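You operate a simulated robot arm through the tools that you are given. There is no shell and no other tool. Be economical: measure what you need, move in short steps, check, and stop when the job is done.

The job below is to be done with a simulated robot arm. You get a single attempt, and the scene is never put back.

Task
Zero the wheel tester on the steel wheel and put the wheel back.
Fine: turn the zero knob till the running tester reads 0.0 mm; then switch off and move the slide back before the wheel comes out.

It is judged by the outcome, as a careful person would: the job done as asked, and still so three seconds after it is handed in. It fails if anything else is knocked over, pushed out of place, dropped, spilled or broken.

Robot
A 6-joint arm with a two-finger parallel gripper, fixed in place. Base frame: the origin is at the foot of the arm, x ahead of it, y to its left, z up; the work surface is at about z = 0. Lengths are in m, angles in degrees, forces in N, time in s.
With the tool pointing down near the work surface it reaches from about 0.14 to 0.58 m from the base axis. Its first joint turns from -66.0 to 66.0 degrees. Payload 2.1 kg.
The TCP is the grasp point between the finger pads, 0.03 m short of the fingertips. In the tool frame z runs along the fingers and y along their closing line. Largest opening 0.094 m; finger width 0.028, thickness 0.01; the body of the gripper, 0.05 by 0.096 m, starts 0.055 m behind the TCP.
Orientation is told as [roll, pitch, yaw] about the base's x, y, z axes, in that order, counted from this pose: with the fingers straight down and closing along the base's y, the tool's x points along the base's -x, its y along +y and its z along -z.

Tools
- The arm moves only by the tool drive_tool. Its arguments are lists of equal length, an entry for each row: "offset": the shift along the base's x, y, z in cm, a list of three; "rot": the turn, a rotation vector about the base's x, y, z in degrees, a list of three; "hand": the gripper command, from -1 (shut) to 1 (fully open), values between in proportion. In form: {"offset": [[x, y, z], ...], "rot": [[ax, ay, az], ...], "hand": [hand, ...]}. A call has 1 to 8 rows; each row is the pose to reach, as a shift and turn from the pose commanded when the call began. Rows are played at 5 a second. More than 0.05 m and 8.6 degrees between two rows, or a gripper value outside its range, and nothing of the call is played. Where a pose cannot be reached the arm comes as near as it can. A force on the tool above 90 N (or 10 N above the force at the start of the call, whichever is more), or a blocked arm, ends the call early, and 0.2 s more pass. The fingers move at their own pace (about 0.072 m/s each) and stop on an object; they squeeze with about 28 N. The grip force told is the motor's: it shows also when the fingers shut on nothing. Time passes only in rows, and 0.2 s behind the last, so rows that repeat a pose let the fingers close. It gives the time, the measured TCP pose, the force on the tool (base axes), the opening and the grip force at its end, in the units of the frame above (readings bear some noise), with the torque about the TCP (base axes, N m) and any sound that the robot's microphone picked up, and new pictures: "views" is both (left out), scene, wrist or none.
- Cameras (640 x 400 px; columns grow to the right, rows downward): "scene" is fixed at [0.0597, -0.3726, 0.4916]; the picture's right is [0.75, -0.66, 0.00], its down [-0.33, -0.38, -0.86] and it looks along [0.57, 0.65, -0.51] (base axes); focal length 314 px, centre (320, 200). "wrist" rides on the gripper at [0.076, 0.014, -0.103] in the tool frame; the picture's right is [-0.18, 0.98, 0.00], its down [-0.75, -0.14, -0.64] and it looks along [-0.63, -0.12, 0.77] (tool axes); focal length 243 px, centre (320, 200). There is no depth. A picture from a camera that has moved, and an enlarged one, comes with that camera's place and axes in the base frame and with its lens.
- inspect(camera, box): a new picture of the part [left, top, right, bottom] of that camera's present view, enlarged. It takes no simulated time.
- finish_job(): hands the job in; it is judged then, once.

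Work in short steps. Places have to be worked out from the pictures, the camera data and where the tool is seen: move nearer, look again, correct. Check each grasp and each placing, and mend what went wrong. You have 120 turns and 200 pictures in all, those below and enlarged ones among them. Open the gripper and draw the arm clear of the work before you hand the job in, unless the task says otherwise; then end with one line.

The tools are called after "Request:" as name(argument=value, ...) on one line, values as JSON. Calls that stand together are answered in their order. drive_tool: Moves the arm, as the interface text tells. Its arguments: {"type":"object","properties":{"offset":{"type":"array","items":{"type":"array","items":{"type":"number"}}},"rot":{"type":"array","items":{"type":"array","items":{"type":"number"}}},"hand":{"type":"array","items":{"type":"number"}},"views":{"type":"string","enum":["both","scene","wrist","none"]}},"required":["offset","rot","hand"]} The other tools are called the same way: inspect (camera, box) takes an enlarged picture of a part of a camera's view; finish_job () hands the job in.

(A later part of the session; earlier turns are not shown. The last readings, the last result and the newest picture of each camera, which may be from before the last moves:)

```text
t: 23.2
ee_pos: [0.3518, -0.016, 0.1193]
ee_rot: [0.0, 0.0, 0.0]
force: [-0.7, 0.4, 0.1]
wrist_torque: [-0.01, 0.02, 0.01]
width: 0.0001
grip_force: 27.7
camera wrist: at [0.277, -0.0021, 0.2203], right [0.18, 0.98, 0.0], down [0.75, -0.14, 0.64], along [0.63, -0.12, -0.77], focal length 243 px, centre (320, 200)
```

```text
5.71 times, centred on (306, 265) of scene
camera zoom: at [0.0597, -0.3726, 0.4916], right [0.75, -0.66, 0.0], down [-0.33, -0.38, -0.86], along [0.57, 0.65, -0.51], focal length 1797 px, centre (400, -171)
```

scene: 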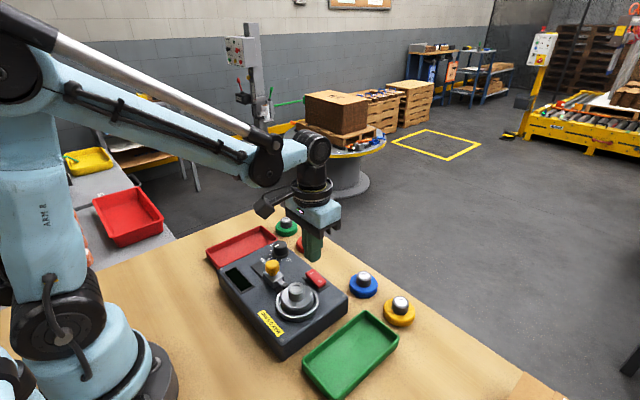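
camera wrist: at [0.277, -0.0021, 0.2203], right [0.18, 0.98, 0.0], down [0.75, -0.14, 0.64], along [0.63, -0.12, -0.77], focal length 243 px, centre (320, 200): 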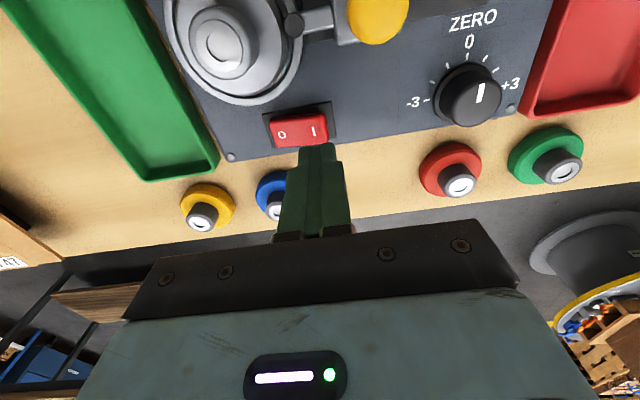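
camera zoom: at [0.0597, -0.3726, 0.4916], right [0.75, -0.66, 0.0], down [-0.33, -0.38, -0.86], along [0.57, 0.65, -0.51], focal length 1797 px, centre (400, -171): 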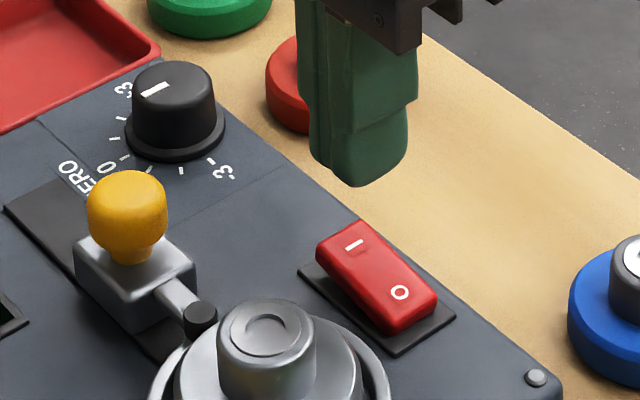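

The I end is at about (0.349, -0.019) and the tip is close to it. I'll lower to just above the rocker.

Request:
drive_tool(offset=[[-0.2, 0, -1.2], [-0.2, 0, -2.2], [-0.2, 0, -2.5], [-0.2, 0, -2.5]], rot=[[0, 0, 0], [0, 0, 0], [0, 0, 0], [0, 0, 0]], hand=[-1, -1, -1, -1], views="none")

Request:
inspect(camera="scene", box=[260, 250, 340, 300])

```text
t: 24.2
ee_pos: [0.3506, -0.0144, 0.094]
ee_rot: [0.0, 0.0, 0.0]
force: [0.6, 0.2, 1.1]
wrist_torque: [0.01, -0.02, 0.01]
width: 0.0001
grip_force: 28.1
```

```text
8.00 times, centred on (300, 275) of scene
camera zoom: at [0.0597, -0.3726, 0.4916], right [0.75, -0.66, 0.0], down [-0.33, -0.38, -0.86], along [0.57, 0.65, -0.51], focal length 2516 px, centre (480, -400)
```

zoom: 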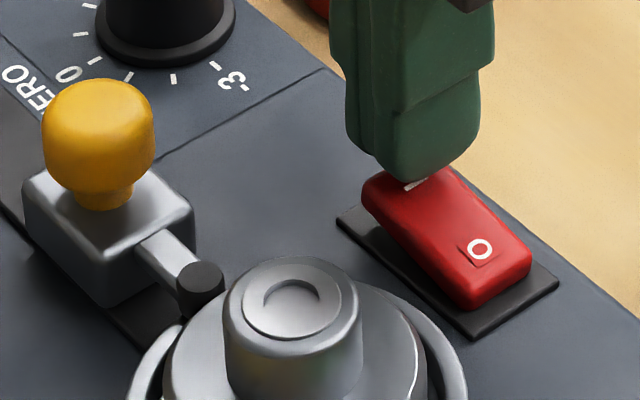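

Just above the I end and aligned. Pressing down 3 mm at a time.

Request:
drive_tool(offset=[[0, 0, -0.15], [0, 0, -0.3], [0, 0, -0.3]], rot=[[0, 0, 0], [0, 0, 0], [0, 0, 0]], hand=[-1, -1, -1], views="none")

Request:
inspect(camera="scene", box=[230, 240, 342, 310])

```text
t: 25.0
ee_pos: [0.3503, -0.0141, 0.0909]
ee_rot: [-0.1, 0.0, 0.0]
force: [-0.3, -0.7, 0.0]
wrist_torque: [0.0, 0.02, 0.0]
width: 0.0
grip_force: 27.9
```

```text
5.71 times, centred on (286, 275) of scene
camera zoom: at [0.0597, -0.3726, 0.4916], right [0.75, -0.66, 0.0], down [-0.33, -0.38, -0.86], along [0.57, 0.65, -0.51], focal length 1797 px, centre (514, -229)
```

zoom: 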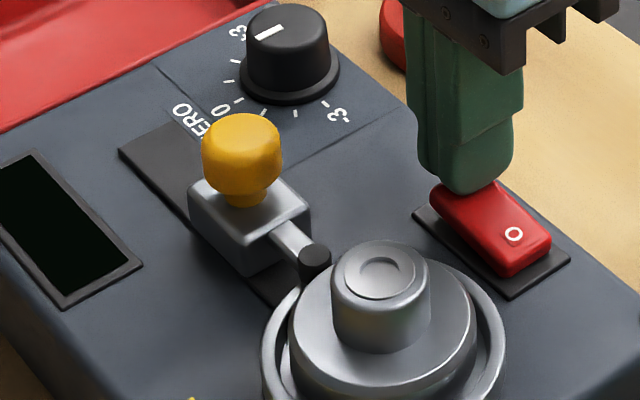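

Request:
drive_tool(offset=[[0, 0, -0.15], [0, 0, -0.3], [0, 0, -0.3]], rot=[[0, 0, 0], [0, 0, 0], [0, 0, 0]], hand=[-1, -1, -1], views="none")

Request:
inspect(camera="scene", box=[230, 240, 342, 310])

```text
t: 25.8
ee_pos: [0.3496, -0.0154, 0.0887]
ee_rot: [0.0, 0.0, 0.0]
force: [-0.4, 0.0, -0.1]
wrist_torque: [-0.05, 0.0, 0.0]
width: 0.0
grip_force: 27.7
```

```text
5.71 times, centred on (286, 275) of scene
camera zoom: at [0.0597, -0.3726, 0.4916], right [0.75, -0.66, 0.0], down [-0.33, -0.38, -0.86], along [0.57, 0.65, -0.51], focal length 1797 px, centre (514, -229)
```

zoom: 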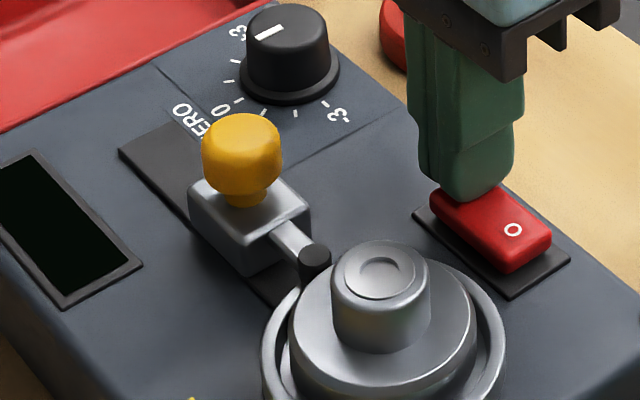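

No force yet and the display is still dark; two more small steps.

Request:
drive_tool(offset=[[0, 0, -0.15], [0, 0, -0.3], [0, 0, -0.3]], rot=[[0, 0, 0], [0, 0, 0], [0, 0, 0]], hand=[-1, -1, -1], views="none")

Request:
inspect(camera="scene", box=[230, 240, 342, 310])

```text
t: 26.6
ee_pos: [0.3496, -0.0143, 0.0866]
ee_rot: [-0.1, 0.1, -0.1]
force: [-8.1, 1.9, 76.2]
wrist_torque: [-0.67, 0.32, -0.05]
width: 0.0002
grip_force: 28.0
```

```text
5.71 times, centred on (286, 275) of scene
camera zoom: at [0.0594, -0.3726, 0.4917], right [0.75, -0.66, 0.0], down [-0.33, -0.38, -0.86], along [0.57, 0.65, -0.51], focal length 1797 px, centre (514, -229)
```

zoom: 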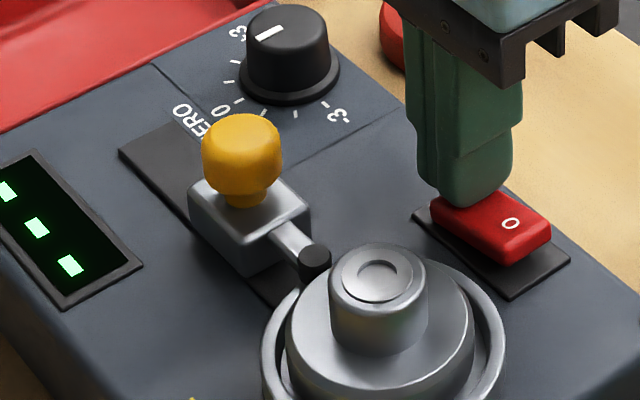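

It switched on and the display shows "- - -". I'll lift off.

Request:
drive_tool(offset=[[0, 0, 0.5], [0, 0, 2], [0, 0, 5], [0, 0, 7], [0, 0, 7], [0, 0, 7]], rot=[[0, 0, 0], [0, 0, 0], [0, 0, 0], [0, 0, 0], [0, 0, 0], [0, 0, 0]], hand=[-1, -1, -1, -1, -0.3, -0.3], views="none")

Request:
inspect(camera="scene", box=[220, 240, 348, 320])

```text
t: 28.0
ee_pos: [0.35, -0.0135, 0.1539]
ee_rot: [0.0, 0.0, 0.0]
force: [0.7, 0.0, 0.4]
wrist_torque: [0.04, -0.01, -0.02]
width: 0.0331
grip_force: 0.0
```

```text
5.00 times, centred on (284, 280) of scene
camera zoom: at [0.0597, -0.3726, 0.4916], right [0.75, -0.66, 0.0], down [-0.33, -0.38, -0.86], along [0.57, 0.65, -0.51], focal length 1573 px, centre (500, -200)
```

zoom: 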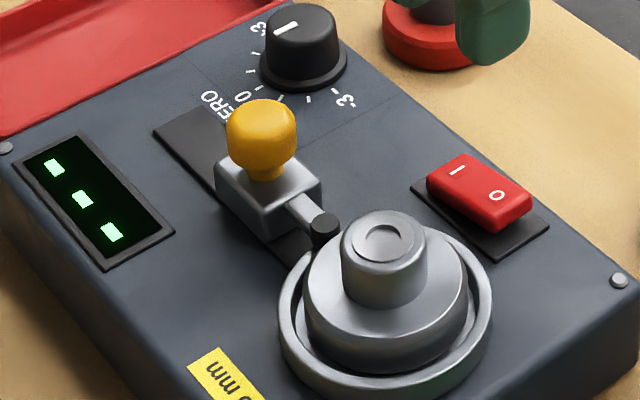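

It's still showing dashes; it may be measuring. I'll move over the zero knob, at about (0.341, 0.080), and look again.

Request:
drive_tool(offset=[[-0.2, 3.2, 0], [-0.5, 6.4, 0], [-0.8, 9.5, 0], [-0.8, 9.5, 0]], rot=[[0, 0, 0], [0, 0, 0], [0, 0, 0], [0, 0, 0]], hand=[0, 0, 0, 0])

Request:
inspect(camera="scene", box=[220, 230, 348, 310])

Request:
inspect(camera="wrist", box=[150, 0, 470, 200])

```text
t: 29.0
ee_pos: [0.3412, 0.0817, 0.1544]
ee_rot: [0.1, -0.1, 0.0]
force: [-0.1, 0.3, 0.2]
wrist_torque: [0.03, -0.03, -0.02]
width: 0.047
grip_force: 0.0
camera wrist: at [0.2665, 0.0952, 0.2554], right [0.18, 0.98, 0.0], down [0.75, -0.14, 0.64], along [0.63, -0.12, -0.77], focal length 243 px, centre (320, 200)
```

scene: 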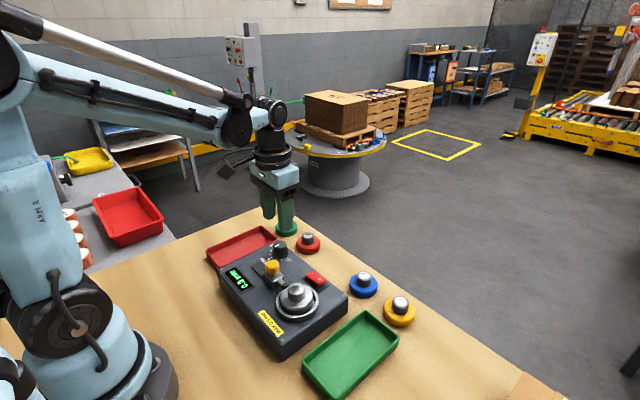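
wrist: 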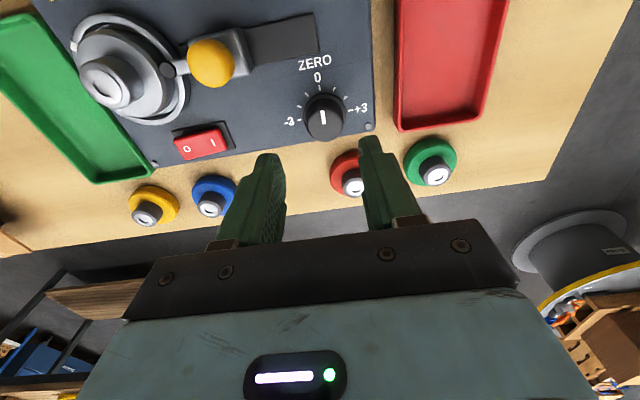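

```text
5.00 times, centred on (284, 270) of scene
camera zoom: at [0.0597, -0.3726, 0.4916], right [0.75, -0.66, 0.0], down [-0.33, -0.38, -0.86], along [0.57, 0.65, -0.51], focal length 1573 px, centre (500, -150)
```

zoom: 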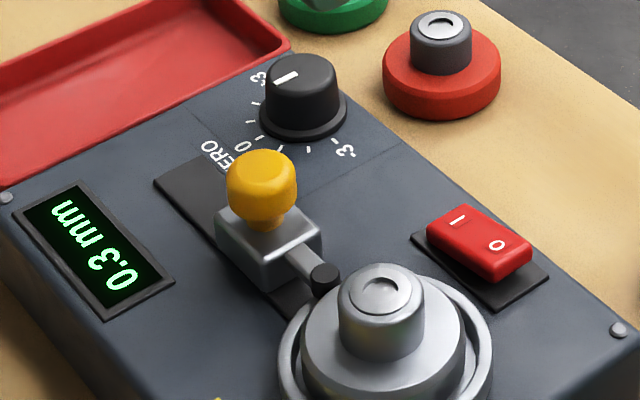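

```text
2.00 times, centred on (310, 100) of wrist
camera zoom: at [0.2665, 0.0952, 0.2554], right [0.18, 0.98, 0.0], down [0.75, -0.14, 0.64], along [0.63, -0.12, -0.77], focal length 485 px, centre (340, 400)
```

zoom: 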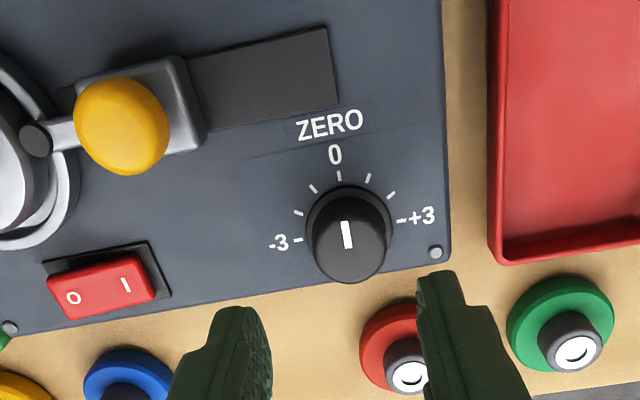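

The running tester reads 0.3 mm. The knob centre is about (0.344, 0.084), top z≈0.068; I'll descend partway and re-check alignment.

Request:
drive_tool(offset=[[0.2, 0.25, -2], [0.25, 0.3, -4.5], [0.25, 0.3, -4.5]], rot=[[0, 0, 0], [0, 0, 0], [0, 0, 0]], hand=[0.1, 0.1, 0.1], views="none")

Request:
inspect(camera="scene", box=[220, 220, 332, 290])

Request:
inspect(camera="wrist", box=[200, 40, 456, 200])

```text
t: 29.8
ee_pos: [0.3454, 0.0843, 0.1104]
ee_rot: [0.0, 0.0, 0.0]
force: [-0.1, -0.7, 0.1]
wrist_torque: [0.02, 0.02, 0.05]
width: 0.0518
grip_force: 0.1
```

```text
5.71 times, centred on (276, 255) of scene
camera zoom: at [0.0597, -0.3726, 0.4916], right [0.75, -0.66, 0.0], down [-0.33, -0.38, -0.86], along [0.57, 0.65, -0.51], focal length 1797 px, centre (571, -114)
```

zoom: 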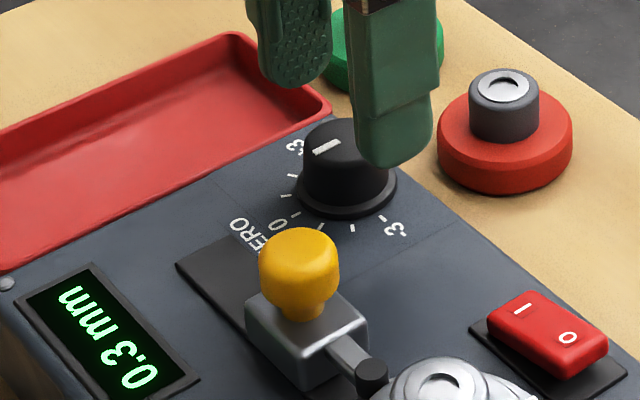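

```text
2.50 times, centred on (328, 120) of wrist
camera zoom: at [0.2707, 0.0972, 0.2104], right [0.18, 0.98, 0.0], down [0.75, -0.14, 0.64], along [0.63, -0.12, -0.77], focal length 606 px, centre (300, 400)
```

zoom: 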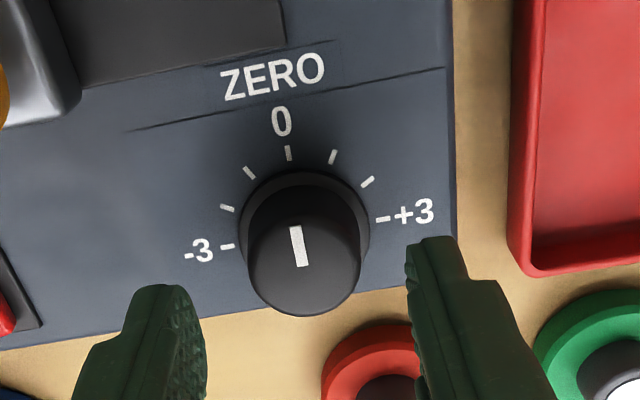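

Well aligned. Descending so the fingertips reach z≈0.053 around the knob, then closing.

Request:
drive_tool(offset=[[0, 0, -1.4], [0, 0, -2.6], [0, 0, -2.6], [0, 0, -2.6], [0, 0, -2.6]], rot=[[0, 0, 0], [0, 0, 0], [0, 0, 0], [0, 0, 0], [0, 0, 0]], hand=[0.1, 0.1, -0.2, -0.6, -0.6], views="none")

Request:
inspect(camera="scene", box=[220, 220, 332, 290])

Request:
inspect(camera="wrist", box=[200, 40, 456, 200])

```text
t: 31.0
ee_pos: [0.3448, 0.0853, 0.0858]
ee_rot: [0.1, 0.0, 0.0]
force: [1.5, 6.7, -10.5]
wrist_torque: [-0.19, -0.01, -0.01]
width: 0.0316
grip_force: 45.2
```

```text
5.71 times, centred on (276, 255) of scene
camera zoom: at [0.0597, -0.3726, 0.4916], right [0.75, -0.66, 0.0], down [-0.33, -0.38, -0.86], along [0.57, 0.65, -0.51], focal length 1797 px, centre (571, -114)
```

zoom: 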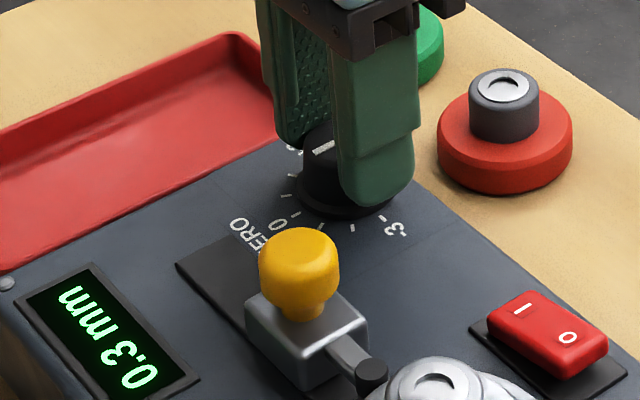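

```text
2.50 times, centred on (328, 120) of wrist
camera zoom: at [0.2699, 0.0984, 0.1864], right [0.18, 0.98, 0.0], down [0.75, -0.14, 0.64], along [0.63, -0.12, -0.77], focal length 606 px, centre (300, 400)
```

zoom: 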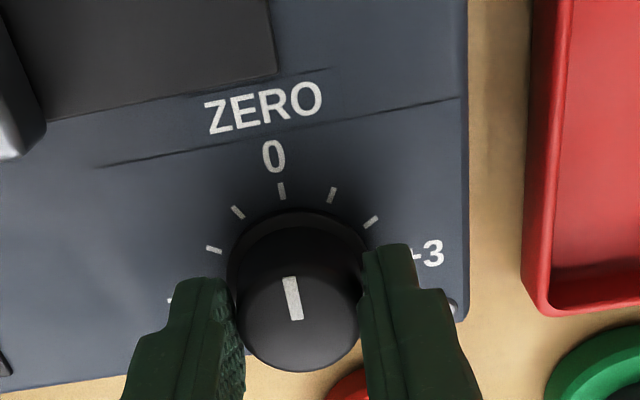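

The knob is gripped. I'll try turning 8° toward "-" (counter-clockwise, +z) and check the reading.

Request:
drive_tool(offset=[[0, 0, 0], [0, 0, 0], [0, 0, 0], [0, 0, 0]], rot=[[0, 0, 4], [0, 0, 8], [0, 0, 8], [0, 0, 8]], hand=[-0.6, -0.6, -0.6, -0.6], views="none")

Request:
inspect(camera="scene", box=[220, 220, 332, 290])

```text
t: 32.0
ee_pos: [0.346, 0.0847, 0.0845]
ee_rot: [0.3, -0.1, 8.1]
force: [5.1, 26.2, -37.6]
wrist_torque: [0.09, -0.02, 0.03]
width: 0.0313
grip_force: 45.4
```

```text
5.71 times, centred on (276, 255) of scene
camera zoom: at [0.0598, -0.3726, 0.4916], right [0.75, -0.66, 0.0], down [-0.33, -0.38, -0.86], along [0.57, 0.65, -0.51], focal length 1797 px, centre (571, -114)
```

zoom: 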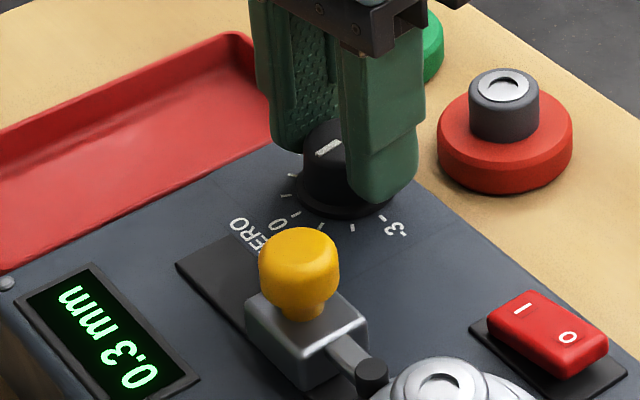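

Still 0.3, with some cross load. I'll correct by +0.8 mm in y and -0.8 mm in z, turn to 16° total, and let it settle.

Request:
drive_tool(offset=[[0, 0.08, -0.07], [0, 0.08, -0.07], [0, 0.08, -0.07], [0, 0.08, -0.07], [0, 0.08, -0.07], [0, 0.08, -0.07]], rot=[[0, 0, 0], [0, 0, 4], [0, 0, 8], [0, 0, 8], [0, 0, 8], [0, 0, 8]], hand=[-0.6, -0.6, -0.6, -0.6, -0.6, -0.6], views="none")

Request:
inspect(camera="scene", box=[220, 220, 332, 290])

```text
t: 33.4
ee_pos: [0.3442, 0.0852, 0.0849]
ee_rot: [0.2, -0.1, 16.1]
force: [-5.5, 18.8, 38.0]
wrist_torque: [0.21, 0.18, -0.04]
width: 0.0315
grip_force: 44.7
```

```text
5.71 times, centred on (276, 255) of scene
camera zoom: at [0.0596, -0.3726, 0.4916], right [0.75, -0.66, 0.0], down [-0.33, -0.38, -0.86], along [0.57, 0.65, -0.51], focal length 1797 px, centre (571, -114)
```

zoom: 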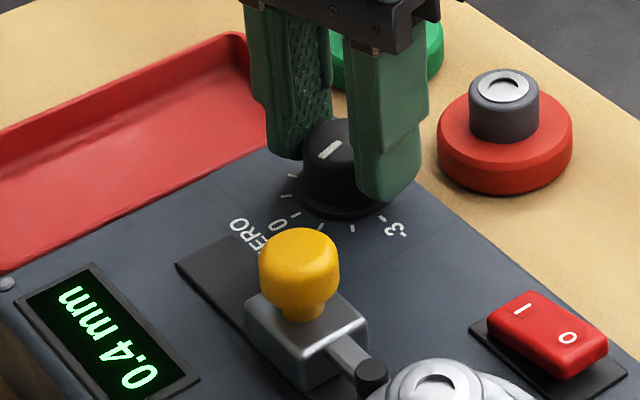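

The reading rose to 0.4, so this is the wrong direction. I'll turn back and on to about -20° from the original.

Request:
drive_tool(offset=[[0, 0.05, 0.035], [0, 0.05, 0.035], [0, 0.05, 0.035], [0, 0.05, 0.035], [0, 0.05, 0.035], [0, 0.05, 0.035], [0, 0.05, 0.035], [0, 0.05, 0.035]], rot=[[0, 0, -6], [0, 0, -12], [0, 0, -18], [0, 0, -24], [0, 0, -30], [0, 0, -36], [0, 0, -36], [0, 0, -36]], hand=[-0.6, -0.6, -0.6, -0.6, -0.6, -0.6, -0.6, -0.6], views="none")

Request:
inspect(camera="scene", box=[220, 220, 332, 290])

```text
t: 35.2
ee_pos: [0.3455, 0.0854, 0.0852]
ee_rot: [0.0, -0.2, -20.2]
force: [13.1, 8.4, 15.9]
wrist_torque: [0.12, 0.16, -0.02]
width: 0.0315
grip_force: 45.4
```

```text
5.71 times, centred on (276, 255) of scene
camera zoom: at [0.0597, -0.3726, 0.4916], right [0.75, -0.66, 0.0], down [-0.33, -0.38, -0.86], along [0.57, 0.65, -0.51], focal length 1797 px, centre (571, -114)
```

zoom: 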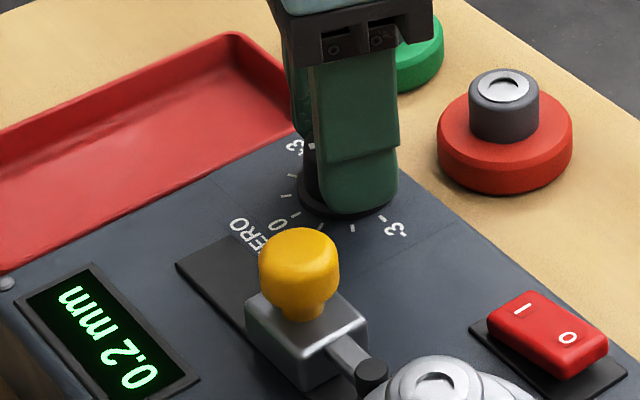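

0.2 mm at -20°, so about 0.1 per 18°. I'll turn another 34°.

Request:
drive_tool(offset=[[0.05, 0.04, -0.01], [0.05, 0.04, 0.02], [0.05, 0.04, 0.02], [0.05, 0.04, 0.02], [0.05, 0.04, 0.02], [0.05, 0.04, 0.02], [0.05, 0.04, 0.02], [0.05, 0.04, 0.02]], rot=[[0, 0, -6], [0, 0, -12], [0, 0, -18], [0, 0, -24], [0, 0, -30], [0, 0, -34], [0, 0, -34], [0, 0, -34]], hand=[-0.6, -0.6, -0.6, -0.6, -0.6, -0.6, -0.6, -0.6], views="none")

Request:
inspect(camera="scene", box=[220, 220, 332, 290])

```text
t: 37.0
ee_pos: [0.346, 0.0855, 0.0837]
ee_rot: [-0.1, 0.0, -54.1]
force: [0.8, -4.4, 39.1]
wrist_torque: [0.16, -0.21, -0.03]
width: 0.0313
grip_force: 45.4
```

```text
5.71 times, centred on (276, 255) of scene
camera zoom: at [0.0596, -0.3726, 0.4916], right [0.75, -0.66, 0.0], down [-0.33, -0.38, -0.86], along [0.57, 0.65, -0.51], focal length 1797 px, centre (571, -114)
```

zoom: 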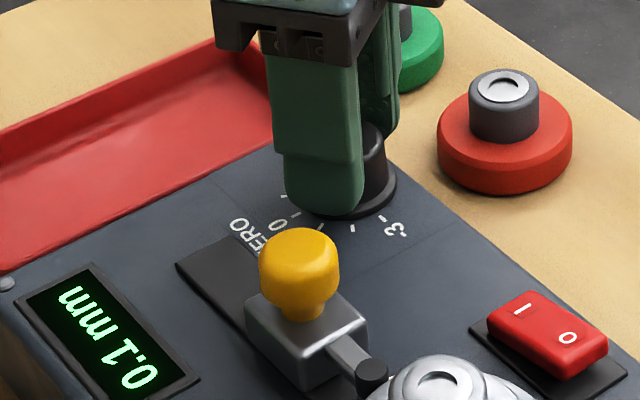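

0.1 mm at -54°, so the sensitivity is about 0.1 per 30° (one tick) and zero should be near -90°. Turning another 34°.

Request:
drive_tool(offset=[[0, -0.02, 0.04], [0, -0.02, 0.04], [0, -0.02, 0.04], [0, -0.02, 0.04], [0, -0.02, 0.04], [0, -0.02, 0.04], [0, -0.02, 0.04], [0, -0.02, 0.04]], rot=[[0, 0, -6], [0, 0, -12], [0, 0, -18], [0, 0, -24], [0, 0, -30], [0, 0, -34], [0, 0, -34], [0, 0, -34]], hand=[-0.6, -0.6, -0.6, -0.6, -0.6, -0.6, -0.6, -0.6], views="none")

Request:
inspect(camera="scene", box=[220, 220, 332, 290])

```text
t: 38.8
ee_pos: [0.3453, 0.085, 0.0845]
ee_rot: [-0.1, -0.1, -88.1]
force: [0.4, -0.2, -38.9]
wrist_torque: [-0.1, -0.4, 0.01]
width: 0.0313
grip_force: 44.8
```

```text
5.71 times, centred on (276, 255) of scene
camera zoom: at [0.0598, -0.3726, 0.4916], right [0.75, -0.66, 0.0], down [-0.33, -0.38, -0.86], along [0.57, 0.65, -0.51], focal length 1797 px, centre (571, -114)
```

zoom: 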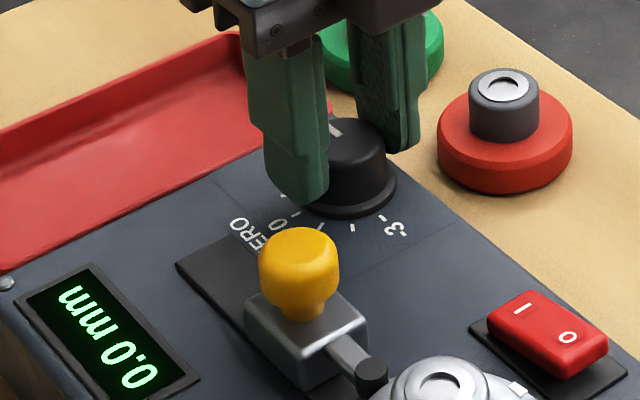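

It reads 0.0 mm. I'll relax the load, open, lift straight up, and recheck.

Request:
drive_tool(offset=[[0, 0, -0.03], [0, 0, -0.03], [0, 0, -0.03], [0, 0, 2], [0, 0, 5], [0, 0, 8], [0, 0, 8]], rot=[[0, 0, 0], [0, 0, 0], [0, 0, 0], [0, 0, 0], [0, 0, 0], [0, 0, 0], [0, 0, 0]], hand=[-0.2, 0.1, 0.1, 0.1, 0.1, 0.1, 0.1], views="none")

Request:
inspect(camera="scene", box=[220, 230, 348, 310])

```text
t: 40.4
ee_pos: [0.3428, 0.0848, 0.1624]
ee_rot: [-0.1, -0.1, -88.1]
force: [0.5, 0.5, 1.2]
wrist_torque: [-0.01, 0.01, 0.06]
width: 0.0515
grip_force: 0.1
```

```text
5.00 times, centred on (284, 270) of scene
camera zoom: at [0.0597, -0.3726, 0.4916], right [0.75, -0.66, 0.0], down [-0.33, -0.38, -0.86], along [0.57, 0.65, -0.51], focal length 1573 px, centre (500, -150)
```

zoom: 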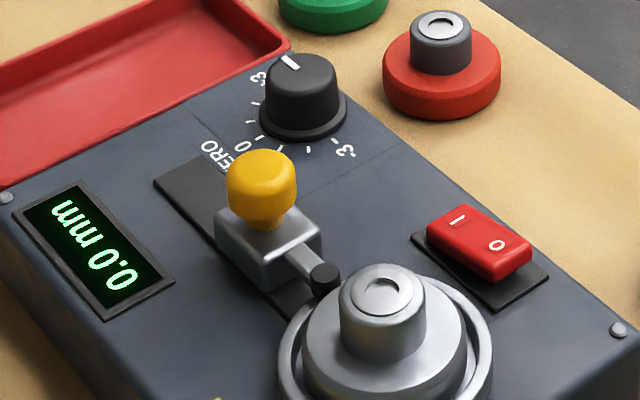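

Zero holds at 0.0 mm. Now I'll rotate the wrist back and move above the switch's "O" end.

Request:
drive_tool(offset=[[0.1, -1.6, 0], [0.1, -3.2, 0], [0.2, -4.8, 0], [0.3, -6.4, 0], [0.3, -8, 0], [0.4, -9.6, 0], [0.5, -11.2, 0], [0.5, -13.1, 0]], rot=[[0, 0, 8], [0, 0, 16], [0, 0, 24], [0, 0, 32], [0, 0, 40], [0, 0, 48], [0, 0, 56], [0, 0, 64]], hand=[-1, -1, -1, -1, -1, -1, -1, -1], views="none")

Request:
drive_tool(offset=[[0, 0, 0], [0, 0, 0], [0, 0, 0], [0, 0, -2], [0, 0, -4.5], [0, 0, -4.5]], rot=[[0, 0, 8], [0, 0, 16], [0, 0, 24], [0, 0, 24], [0, 0, 24], [0, 0, 24]], hand=[-1, -1, -1, -1, -1, -1], views="wrist")

Request:
inspect(camera="scene", box=[240, 230, 352, 300])

```text
t: 42.2
ee_pos: [0.3488, -0.0475, 0.1666]
ee_rot: [0.0, 0.0, -23.9]
force: [-0.6, -0.3, 0.3]
wrist_torque: [-0.03, 0.02, 0.0]
width: 0.0
grip_force: 28.2
```

```text
t: 43.6
ee_pos: [0.3496, -0.0464, 0.118]
ee_rot: [0.1, 0.0, 0.0]
force: [-0.1, -0.9, -0.2]
wrist_torque: [0.02, 0.02, -0.02]
width: 0.0
grip_force: 28.2
camera wrist: at [0.2747, -0.0327, 0.2196], right [0.18, 0.98, 0.0], down [0.75, -0.14, 0.64], along [0.63, -0.12, -0.77], focal length 243 px, centre (320, 200)
```

wrist: 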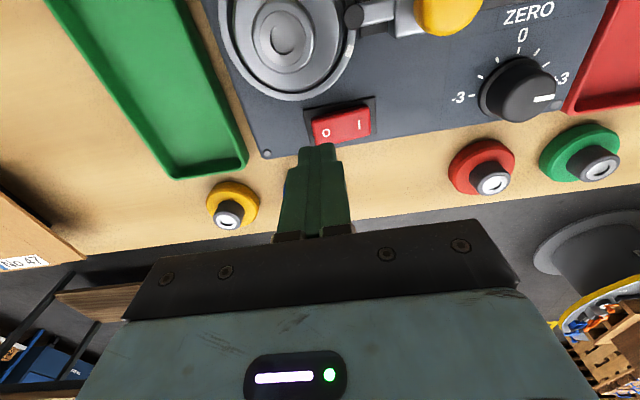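

```text
5.71 times, centred on (296, 265) of scene
camera zoom: at [0.0597, -0.3726, 0.4916], right [0.75, -0.66, 0.0], down [-0.33, -0.38, -0.86], along [0.57, 0.65, -0.51], focal length 1797 px, centre (457, -171)
```

zoom: 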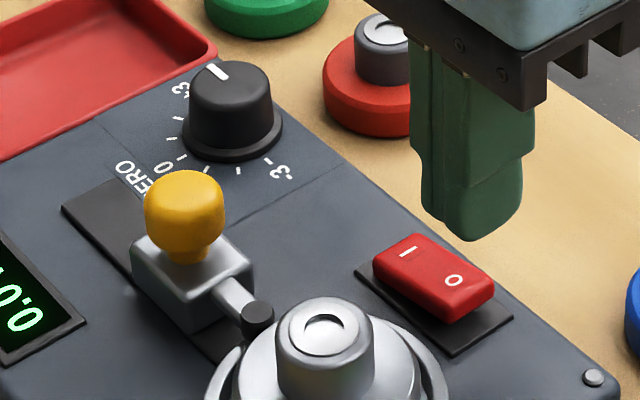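

Aligned over the O end. Descending to just above the contact height.

Request:
drive_tool(offset=[[-0.1, 0, -1.5], [-0.1, 0, -2.7], [-0.1, 0, -3.0], [-0.1, 0, -3.0]], rot=[[0, 0, 0], [0, 0, 0], [0, 0, 0], [0, 0, 0]], hand=[-1, -1, -1, -1], views="none")

Request:
inspect(camera="scene", box=[240, 240, 352, 310])

```text
t: 44.6
ee_pos: [0.3478, -0.0455, 0.089]
ee_rot: [0.0, 0.1, 0.0]
force: [-0.5, 0.3, 1.1]
wrist_torque: [-0.01, 0.01, -0.01]
width: 0.0
grip_force: 28.2
```

```text
5.71 times, centred on (296, 275) of scene
camera zoom: at [0.0597, -0.3726, 0.4916], right [0.75, -0.66, 0.0], down [-0.33, -0.38, -0.86], along [0.57, 0.65, -0.51], focal length 1797 px, centre (457, -229)
```

zoom: 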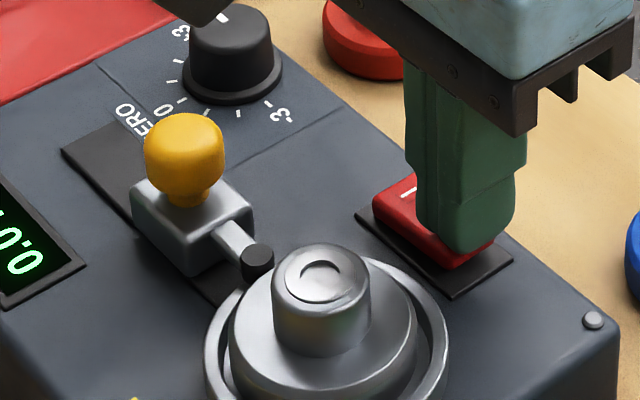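

Request:
drive_tool(offset=[[0, 0, -0.15], [0, 0, -0.25], [0, 0, -0.25]], rot=[[0, 0, 0], [0, 0, 0], [0, 0, 0]], hand=[-1, -1, -1], views="none")

Request:
inspect(camera="scene", box=[220, 240, 348, 320])

```text
t: 45.4
ee_pos: [0.3474, -0.046, 0.087]
ee_rot: [-0.1, 0.0, 0.0]
force: [-1.4, 0.0, -0.3]
wrist_torque: [-0.01, 0.0, -0.01]
width: 0.0
grip_force: 28.1
```

```text
5.00 times, centred on (284, 280) of scene
camera zoom: at [0.0597, -0.3726, 0.4916], right [0.75, -0.66, 0.0], down [-0.33, -0.38, -0.86], along [0.57, 0.65, -0.51], focal length 1573 px, centre (500, -200)
```

zoom: 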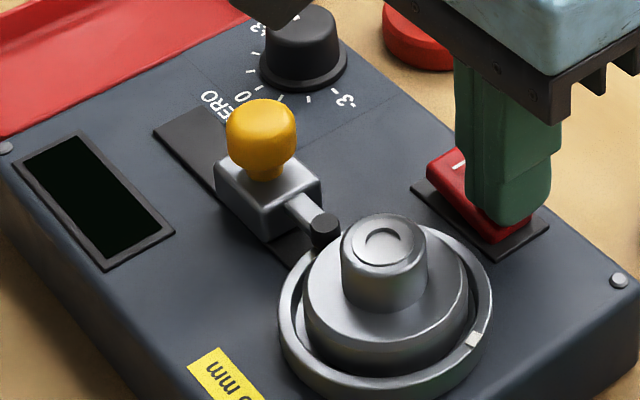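

The tester is off. I'll lift and go back over the slide knob.

Request:
drive_tool(offset=[[0, 0, 2], [0, 0, 5], [0, 0, 7.5], [-2.2, 2.3, 7.5], [-4.4, 4.5, 7.5], [-6.5, 6.75, 7.5], [-6.5, 6.75, 6], [-6.5, 6.75, 6]], rot=[[0, 0, 0], [0, 0, 0], [0, 0, 0], [0, 0, 0], [0, 0, 0], [0, 0, 0], [0, 0, 0], [0, 0, 0]], hand=[-1, -1, -1, -0.5, 0, 0, 0, 0], views="wrist")

Request:
inspect(camera="scene", box=[220, 220, 348, 300])

```text
t: 47.2
ee_pos: [0.2863, 0.0232, 0.1466]
ee_rot: [-0.1, 0.0, 0.0]
force: [0.1, -0.3, 0.1]
wrist_torque: [0.01, 0.01, 0.0]
width: 0.0473
grip_force: 0.1
camera wrist: at [0.2099, 0.0362, 0.2476], right [0.18, 0.98, 0.0], down [0.75, -0.14, 0.64], along [0.63, -0.12, -0.77], focal length 243 px, centre (320, 200)
```

wrist: 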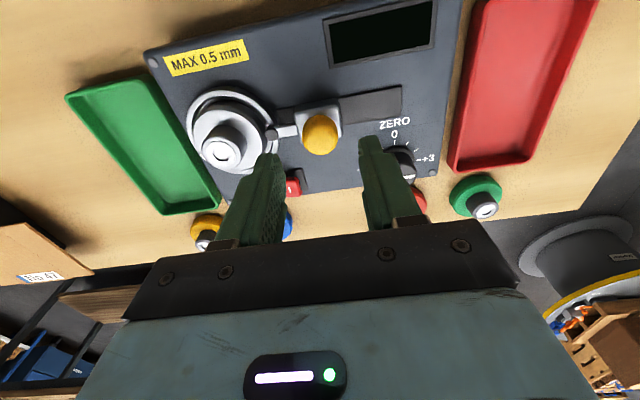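

```text
5.00 times, centred on (284, 260) of scene
camera zoom: at [0.0597, -0.3726, 0.4916], right [0.75, -0.66, 0.0], down [-0.33, -0.38, -0.86], along [0.57, 0.65, -0.51], focal length 1573 px, centre (500, -100)
```

zoom: 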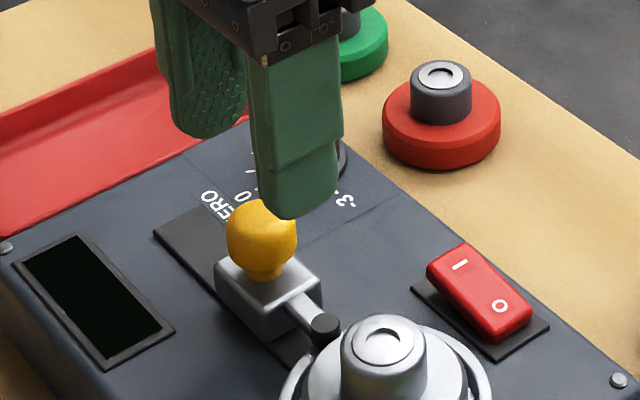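

Aligned. Descending and gripping the slide knob.

Request:
drive_tool(offset=[[0, 0, -2], [0, 0, -3.7], [0, 0, -3.7], [0, 0, -3.7], [0, 0, -3.7]], rot=[[0, 0, 0], [0, 0, 0], [0, 0, 0], [0, 0, 0], [0, 0, 0]], hand=[0, 0, -0.2, -0.6, -0.6], views="none")

Request:
drive_tool(offset=[[0, 0.4, 0], [0, 0.8, 0], [0.02, 1.2, 0], [0.04, 1.6, 0], [0.06, 2, 0], [0.06, 2, 0]], rot=[[0, 0, 0], [0, 0, 0], [0, 0, 0], [0, 0, 0], [0, 0, 0], [0, 0, 0]], hand=[-0.6, -0.6, -0.6, -0.6, -0.6, -0.6], views="none")

Request:
inspect(camera="scene", box=[220, 230, 348, 310])

```text
t: 48.4
ee_pos: [0.2848, 0.0227, 0.1094]
ee_rot: [0.0, 0.0, 0.0]
force: [1.6, 2.7, -7.5]
wrist_torque: [-0.2, 0.17, -0.03]
width: 0.0252
grip_force: 45.2
```

```text
t: 49.8
ee_pos: [0.2849, 0.0414, 0.1085]
ee_rot: [0.0, -0.3, 0.1]
force: [22.2, -0.1, -25.9]
wrist_torque: [0.26, -0.28, 0.01]
width: 0.0252
grip_force: 45.1
```

```text
5.00 times, centred on (284, 270) of scene
camera zoom: at [0.0598, -0.3726, 0.4916], right [0.75, -0.66, 0.0], down [-0.33, -0.38, -0.86], along [0.57, 0.65, -0.51], focal length 1573 px, centre (500, -150)
```

zoom: 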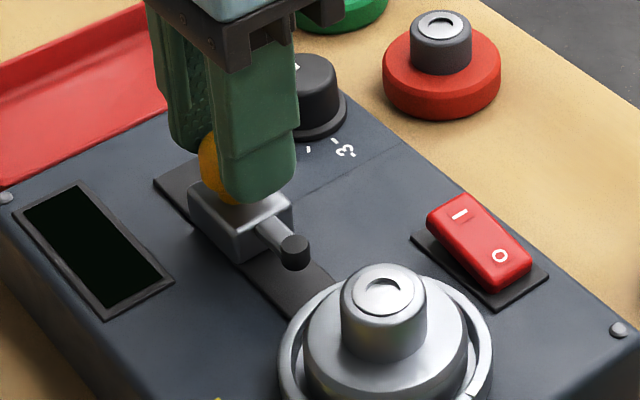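

It's sliding back. Another 11 mm with load correction.

Request:
drive_tool(offset=[[0.08, 0, -0.02], [0.08, 0.3, -0.02], [0.08, 0.6, -0.02], [0.08, 0.9, -0.02], [0.08, 1.1, -0.02], [0.08, 1.1, -0.02]], rot=[[0, 0, 0], [0, 0, 0], [0, 0, 0], [0, 0, 0], [0, 0, 0], [0, 0, 0]], hand=[-0.6, -0.6, -0.6, -0.6, -0.6, -0.6], views="none")

Request:
inspect(camera="scene", box=[220, 220, 348, 300])

```text
t: 51.2
ee_pos: [0.2837, 0.0511, 0.1102]
ee_rot: [0.1, 0.0, -0.1]
force: [4.8, 2.8, 21.9]
wrist_torque: [-0.15, -0.28, 0.01]
width: 0.0249
grip_force: 45.3
```

```text
5.00 times, centred on (284, 260) of scene
camera zoom: at [0.0596, -0.3726, 0.4916], right [0.75, -0.66, 0.0], down [-0.33, -0.38, -0.86], along [0.57, 0.65, -0.51], focal length 1573 px, centre (500, -100)
```

zoom: 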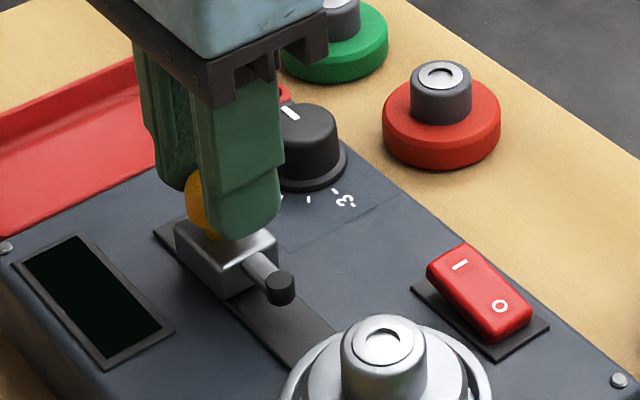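

It's within about 0.5 mm of its original position. One more 1 mm nudge to the stop.

Request:
drive_tool(offset=[[0.02, 0.05, 0.02], [0.02, 0.1, 0.02], [0.02, 0.1, 0.02]], rot=[[0, 0, 0], [0, 0, 0], [0, 0, 0]], hand=[-0.6, -0.6, -0.6], views="none")

Request:
inspect(camera="scene", box=[220, 220, 348, 300])

```text
t: 52.0
ee_pos: [0.2846, 0.054, 0.1096]
ee_rot: [-0.3, 0.0, -0.1]
force: [-3.4, -14.1, 19.3]
wrist_torque: [-0.09, -0.09, -0.04]
width: 0.0248
grip_force: 45.2
```

```text
5.00 times, centred on (284, 260) of scene
camera zoom: at [0.0596, -0.3726, 0.4916], right [0.75, -0.66, 0.0], down [-0.33, -0.38, -0.86], along [0.57, 0.65, -0.51], focal length 1573 px, centre (500, -100)
```

zoom: 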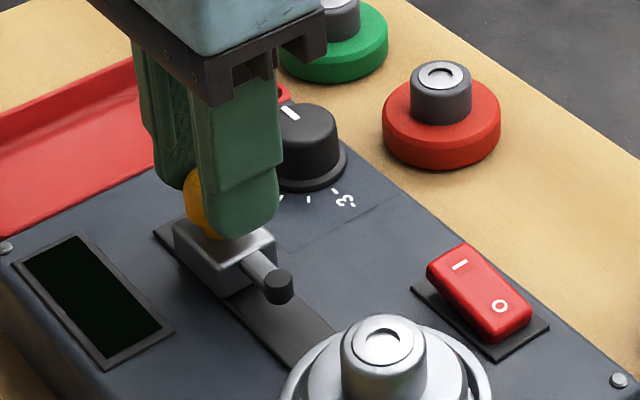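

The slide is at its back stop (Fy -14 N). I'll release, lift and go over the wheel.

Request:
drive_tool(offset=[[0, -0.07, 0], [0, -0.07, 0], [0, -0.07, 0], [0, -0.07, 2], [0, -0.07, 5], [0, -0.07, 5.5]], rot=[[0, 0, 0], [0, 0, 0], [0, 0, 0], [0, 0, 0], [0, 0, 0], [0, 0, 0]], hand=[-0.6, -0.2, 0, 0, 0, 0], views="none")

Request:
drive_tool(offset=[[0, -3.5, 0], [0, -7, 0], [0, -10.35, 0], [0, -10.35, -2.5], [0, -10.35, -2.5]], rot=[[0, 0, 0], [0, 0, 0], [0, 0, 0], [0, 0, 0], [0, 0, 0]], hand=[0, 0, 0, 0, 0], views="none")

Request:
inspect(camera="scene", box=[230, 230, 358, 310])

Request:
inspect(camera="wrist", box=[200, 40, 456, 200])

```text
t: 53.4
ee_pos: [0.2832, 0.0524, 0.1652]
ee_rot: [0.0, 0.0, 0.0]
force: [0.0, 0.0, 0.2]
wrist_torque: [0.01, -0.03, -0.01]
width: 0.0472
grip_force: 0.0
```

```text
t: 54.6
ee_pos: [0.2843, -0.053, 0.1383]
ee_rot: [0.0, 0.1, 0.1]
force: [-0.5, 0.0, -0.3]
wrist_torque: [-0.01, -0.03, 0.0]
width: 0.0469
grip_force: 0.1
```

```text
5.00 times, centred on (294, 270) of scene
camera zoom: at [0.0597, -0.3726, 0.4916], right [0.75, -0.66, 0.0], down [-0.33, -0.38, -0.86], along [0.57, 0.65, -0.51], focal length 1573 px, centre (450, -150)
```

zoom: 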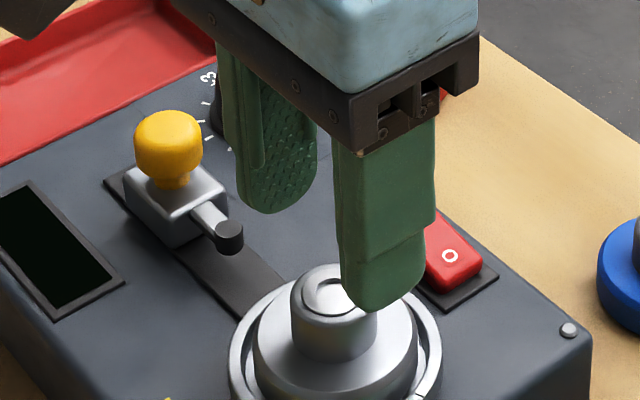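

```text
2.50 times, centred on (328, 120) of wrist
camera zoom: at [0.2092, -0.0393, 0.2396], right [0.18, 0.98, 0.0], down [0.75, -0.14, 0.64], along [0.63, -0.12, -0.77], focal length 606 px, centre (300, 400)
```

zoom: 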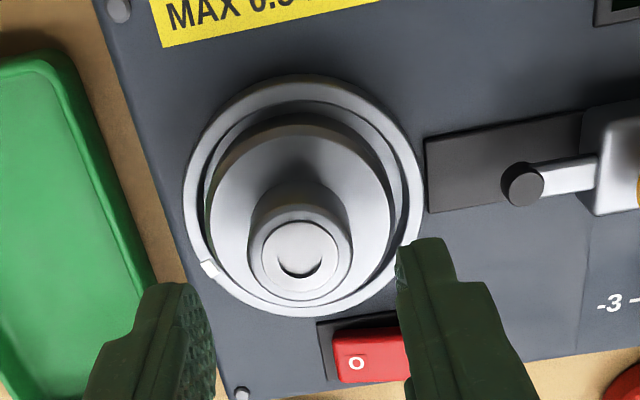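

Aligned with the hub. Descending to the same grip height as before and closing.

Request:
drive_tool(offset=[[-0.05, -0.05, -2], [-0.05, -0.05, -3.85], [-0.05, -0.05, -3.85], [-0.05, -0.05, -3.85], [-0.05, -0.05, -3.85]], rot=[[0, 0, 0], [0, 0, 0], [0, 0, 0], [0, 0, 0], [0, 0, 0]], hand=[0, 0, -0.2, -0.5, -0.5], views="none")

Request:
drive_tool(offset=[[0, 0, 1], [0, 0, 2], [0, 0, 4], [0, 0, 4]], rot=[[0, 0, 0], [0, 0, 0], [0, 0, 0], [0, 0, 0]], hand=[-0.5, -0.5, -0.5, -0.5], views="none")

Request:
inspect(camera="scene", box=[230, 230, 358, 310])

```text
t: 55.8
ee_pos: [0.2837, -0.0533, 0.0995]
ee_rot: [0.0, 0.0, 0.0]
force: [-0.1, -0.4, 0.4]
wrist_torque: [0.01, -0.02, 0.02]
width: 0.0293
grip_force: 27.8
```

```text
t: 56.8
ee_pos: [0.2823, -0.0522, 0.1431]
ee_rot: [-0.1, 0.0, 0.0]
force: [-0.1, 0.1, -3.3]
wrist_torque: [0.0, -0.02, -0.03]
width: 0.0294
grip_force: 28.0
```

```text
5.00 times, centred on (294, 270) of scene
camera zoom: at [0.0597, -0.3726, 0.4916], right [0.75, -0.66, 0.0], down [-0.33, -0.38, -0.86], along [0.57, 0.65, -0.51], focal length 1573 px, centre (450, -150)
```

zoom: 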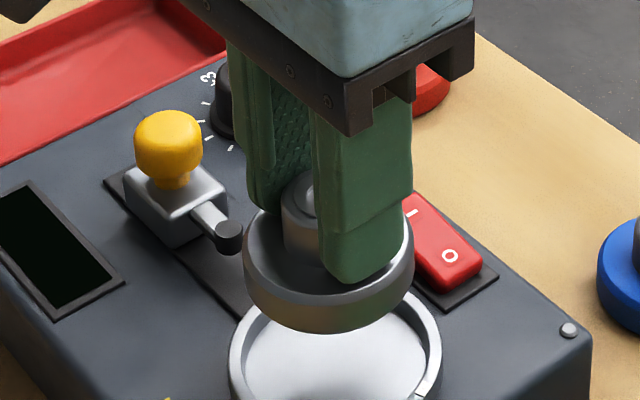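

The wheel is lifted. I'll carry it back over its original spot and lower to 3.5 cm above the table.

Request:
drive_tool(offset=[[3, 1.3, 0], [6, 2.6, 0], [9, 3.9, 0], [12, 5.2, 0], [15.2, 6.55, 0], [15.2, 6.55, -3], [15.2, 6.55, -6], [15.2, 6.55, -6]], rot=[[0, 0, 0], [0, 0, 0], [0, 0, 0], [0, 0, 0], [0, 0, 0], [0, 0, 0], [0, 0, 0], [0, 0, 0]], hand=[-0.5, -0.5, -0.5, -0.5, -0.5, -0.5, -0.5, -0.5], views="none")

Request:
drive_tool(offset=[[0, 0, -1], [0, 0, -2], [0, 0, -2.7], [0, 0, -2.7]], rot=[[0, 0, 0], [0, 0, 0], [0, 0, 0], [0, 0, 0]], hand=[-0.5, -0.5, -0.5, -0.5], views="none")

Request:
inspect(camera="scene", box=[280, 210, 408, 290])

```text
t: 58.6
ee_pos: [0.4368, 0.016, 0.0813]
ee_rot: [0.0, 0.0, 0.0]
force: [-0.6, 0.4, -2.8]
wrist_torque: [0.03, 0.03, -0.01]
width: 0.0292
grip_force: 28.5
```

```text
t: 59.6
ee_pos: [0.4374, 0.0165, 0.0546]
ee_rot: [0.0, 0.0, -0.1]
force: [0.2, -0.8, -3.1]
wrist_torque: [0.02, 0.02, -0.02]
width: 0.0291
grip_force: 28.2
```

```text
5.00 times, centred on (344, 250) of scene
camera zoom: at [0.0597, -0.3726, 0.4916], right [0.75, -0.66, 0.0], down [-0.33, -0.38, -0.86], along [0.57, 0.65, -0.51], focal length 1573 px, centre (200, -50)
```

zoom: 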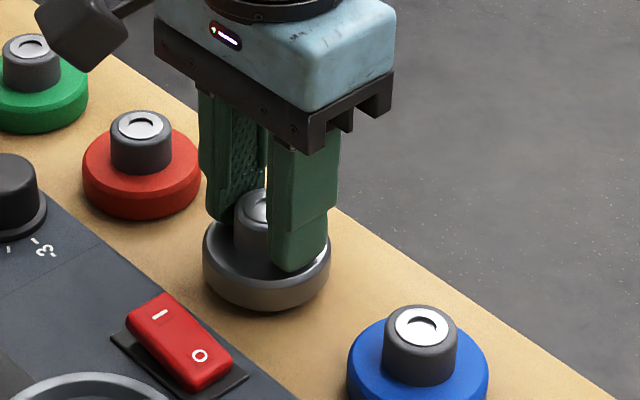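

Compared with the original picture, the wheel is about 2 mm off toward +y. I'll correct y by -2 mm and lower to the table.

Request:
drive_tool(offset=[[0, -0.2, 0], [0, -0.2, -0.2], [0, -0.2, -0.35], [0, -0.2, -0.35]], rot=[[0, 0, 0], [0, 0, 0], [0, 0, 0], [0, 0, 0]], hand=[-0.5, -0.5, -0.5, -0.5], views="none")

Request:
inspect(camera="scene", box=[280, 210, 408, 290])

```text
t: 60.6
ee_pos: [0.4373, 0.013, 0.051]
ee_rot: [0.1, 0.1, 0.0]
force: [-0.2, 1.1, -3.6]
wrist_torque: [-0.05, 0.0, -0.01]
width: 0.0294
grip_force: 27.9
```

```text
5.00 times, centred on (344, 250) of scene
camera zoom: at [0.0597, -0.3726, 0.4916], right [0.75, -0.66, 0.0], down [-0.33, -0.38, -0.86], along [0.57, 0.65, -0.51], focal length 1573 px, centre (200, -50)
```

zoom: 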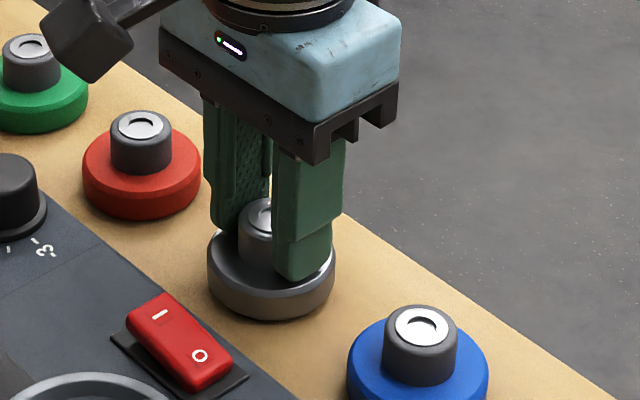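

It matches the original position within 1 mm. Lowering the last millimetre.

Request:
drive_tool(offset=[[0, 0, -0.08], [0, 0, -0.12], [0, 0, -0.12]], rot=[[0, 0, 0], [0, 0, 0], [0, 0, 0]], hand=[-0.5, -0.5, -0.5], views="none")

```text
t: 61.4
ee_pos: [0.4363, 0.0133, 0.0492]
ee_rot: [0.0, 0.0, 0.0]
force: [-0.7, -0.3, -2.6]
wrist_torque: [0.01, 0.0, -0.01]
width: 0.0292
grip_force: 28.0
```

Request:
drive_tool(offset=[[0, 0, -0.08], [0, 0, -0.15], [0, 0, -0.15]], rot=[[0, 0, 0], [0, 0, 0], [0, 0, 0]], hand=[-0.5, -0.5, -0.5], views="none")

```text
t: 62.2
ee_pos: [0.4355, 0.0127, 0.0488]
ee_rot: [0.0, 0.1, 0.0]
force: [-5.7, 0.8, 17.9]
wrist_torque: [0.01, 0.0, -0.01]
width: 0.0294
grip_force: 28.2
```

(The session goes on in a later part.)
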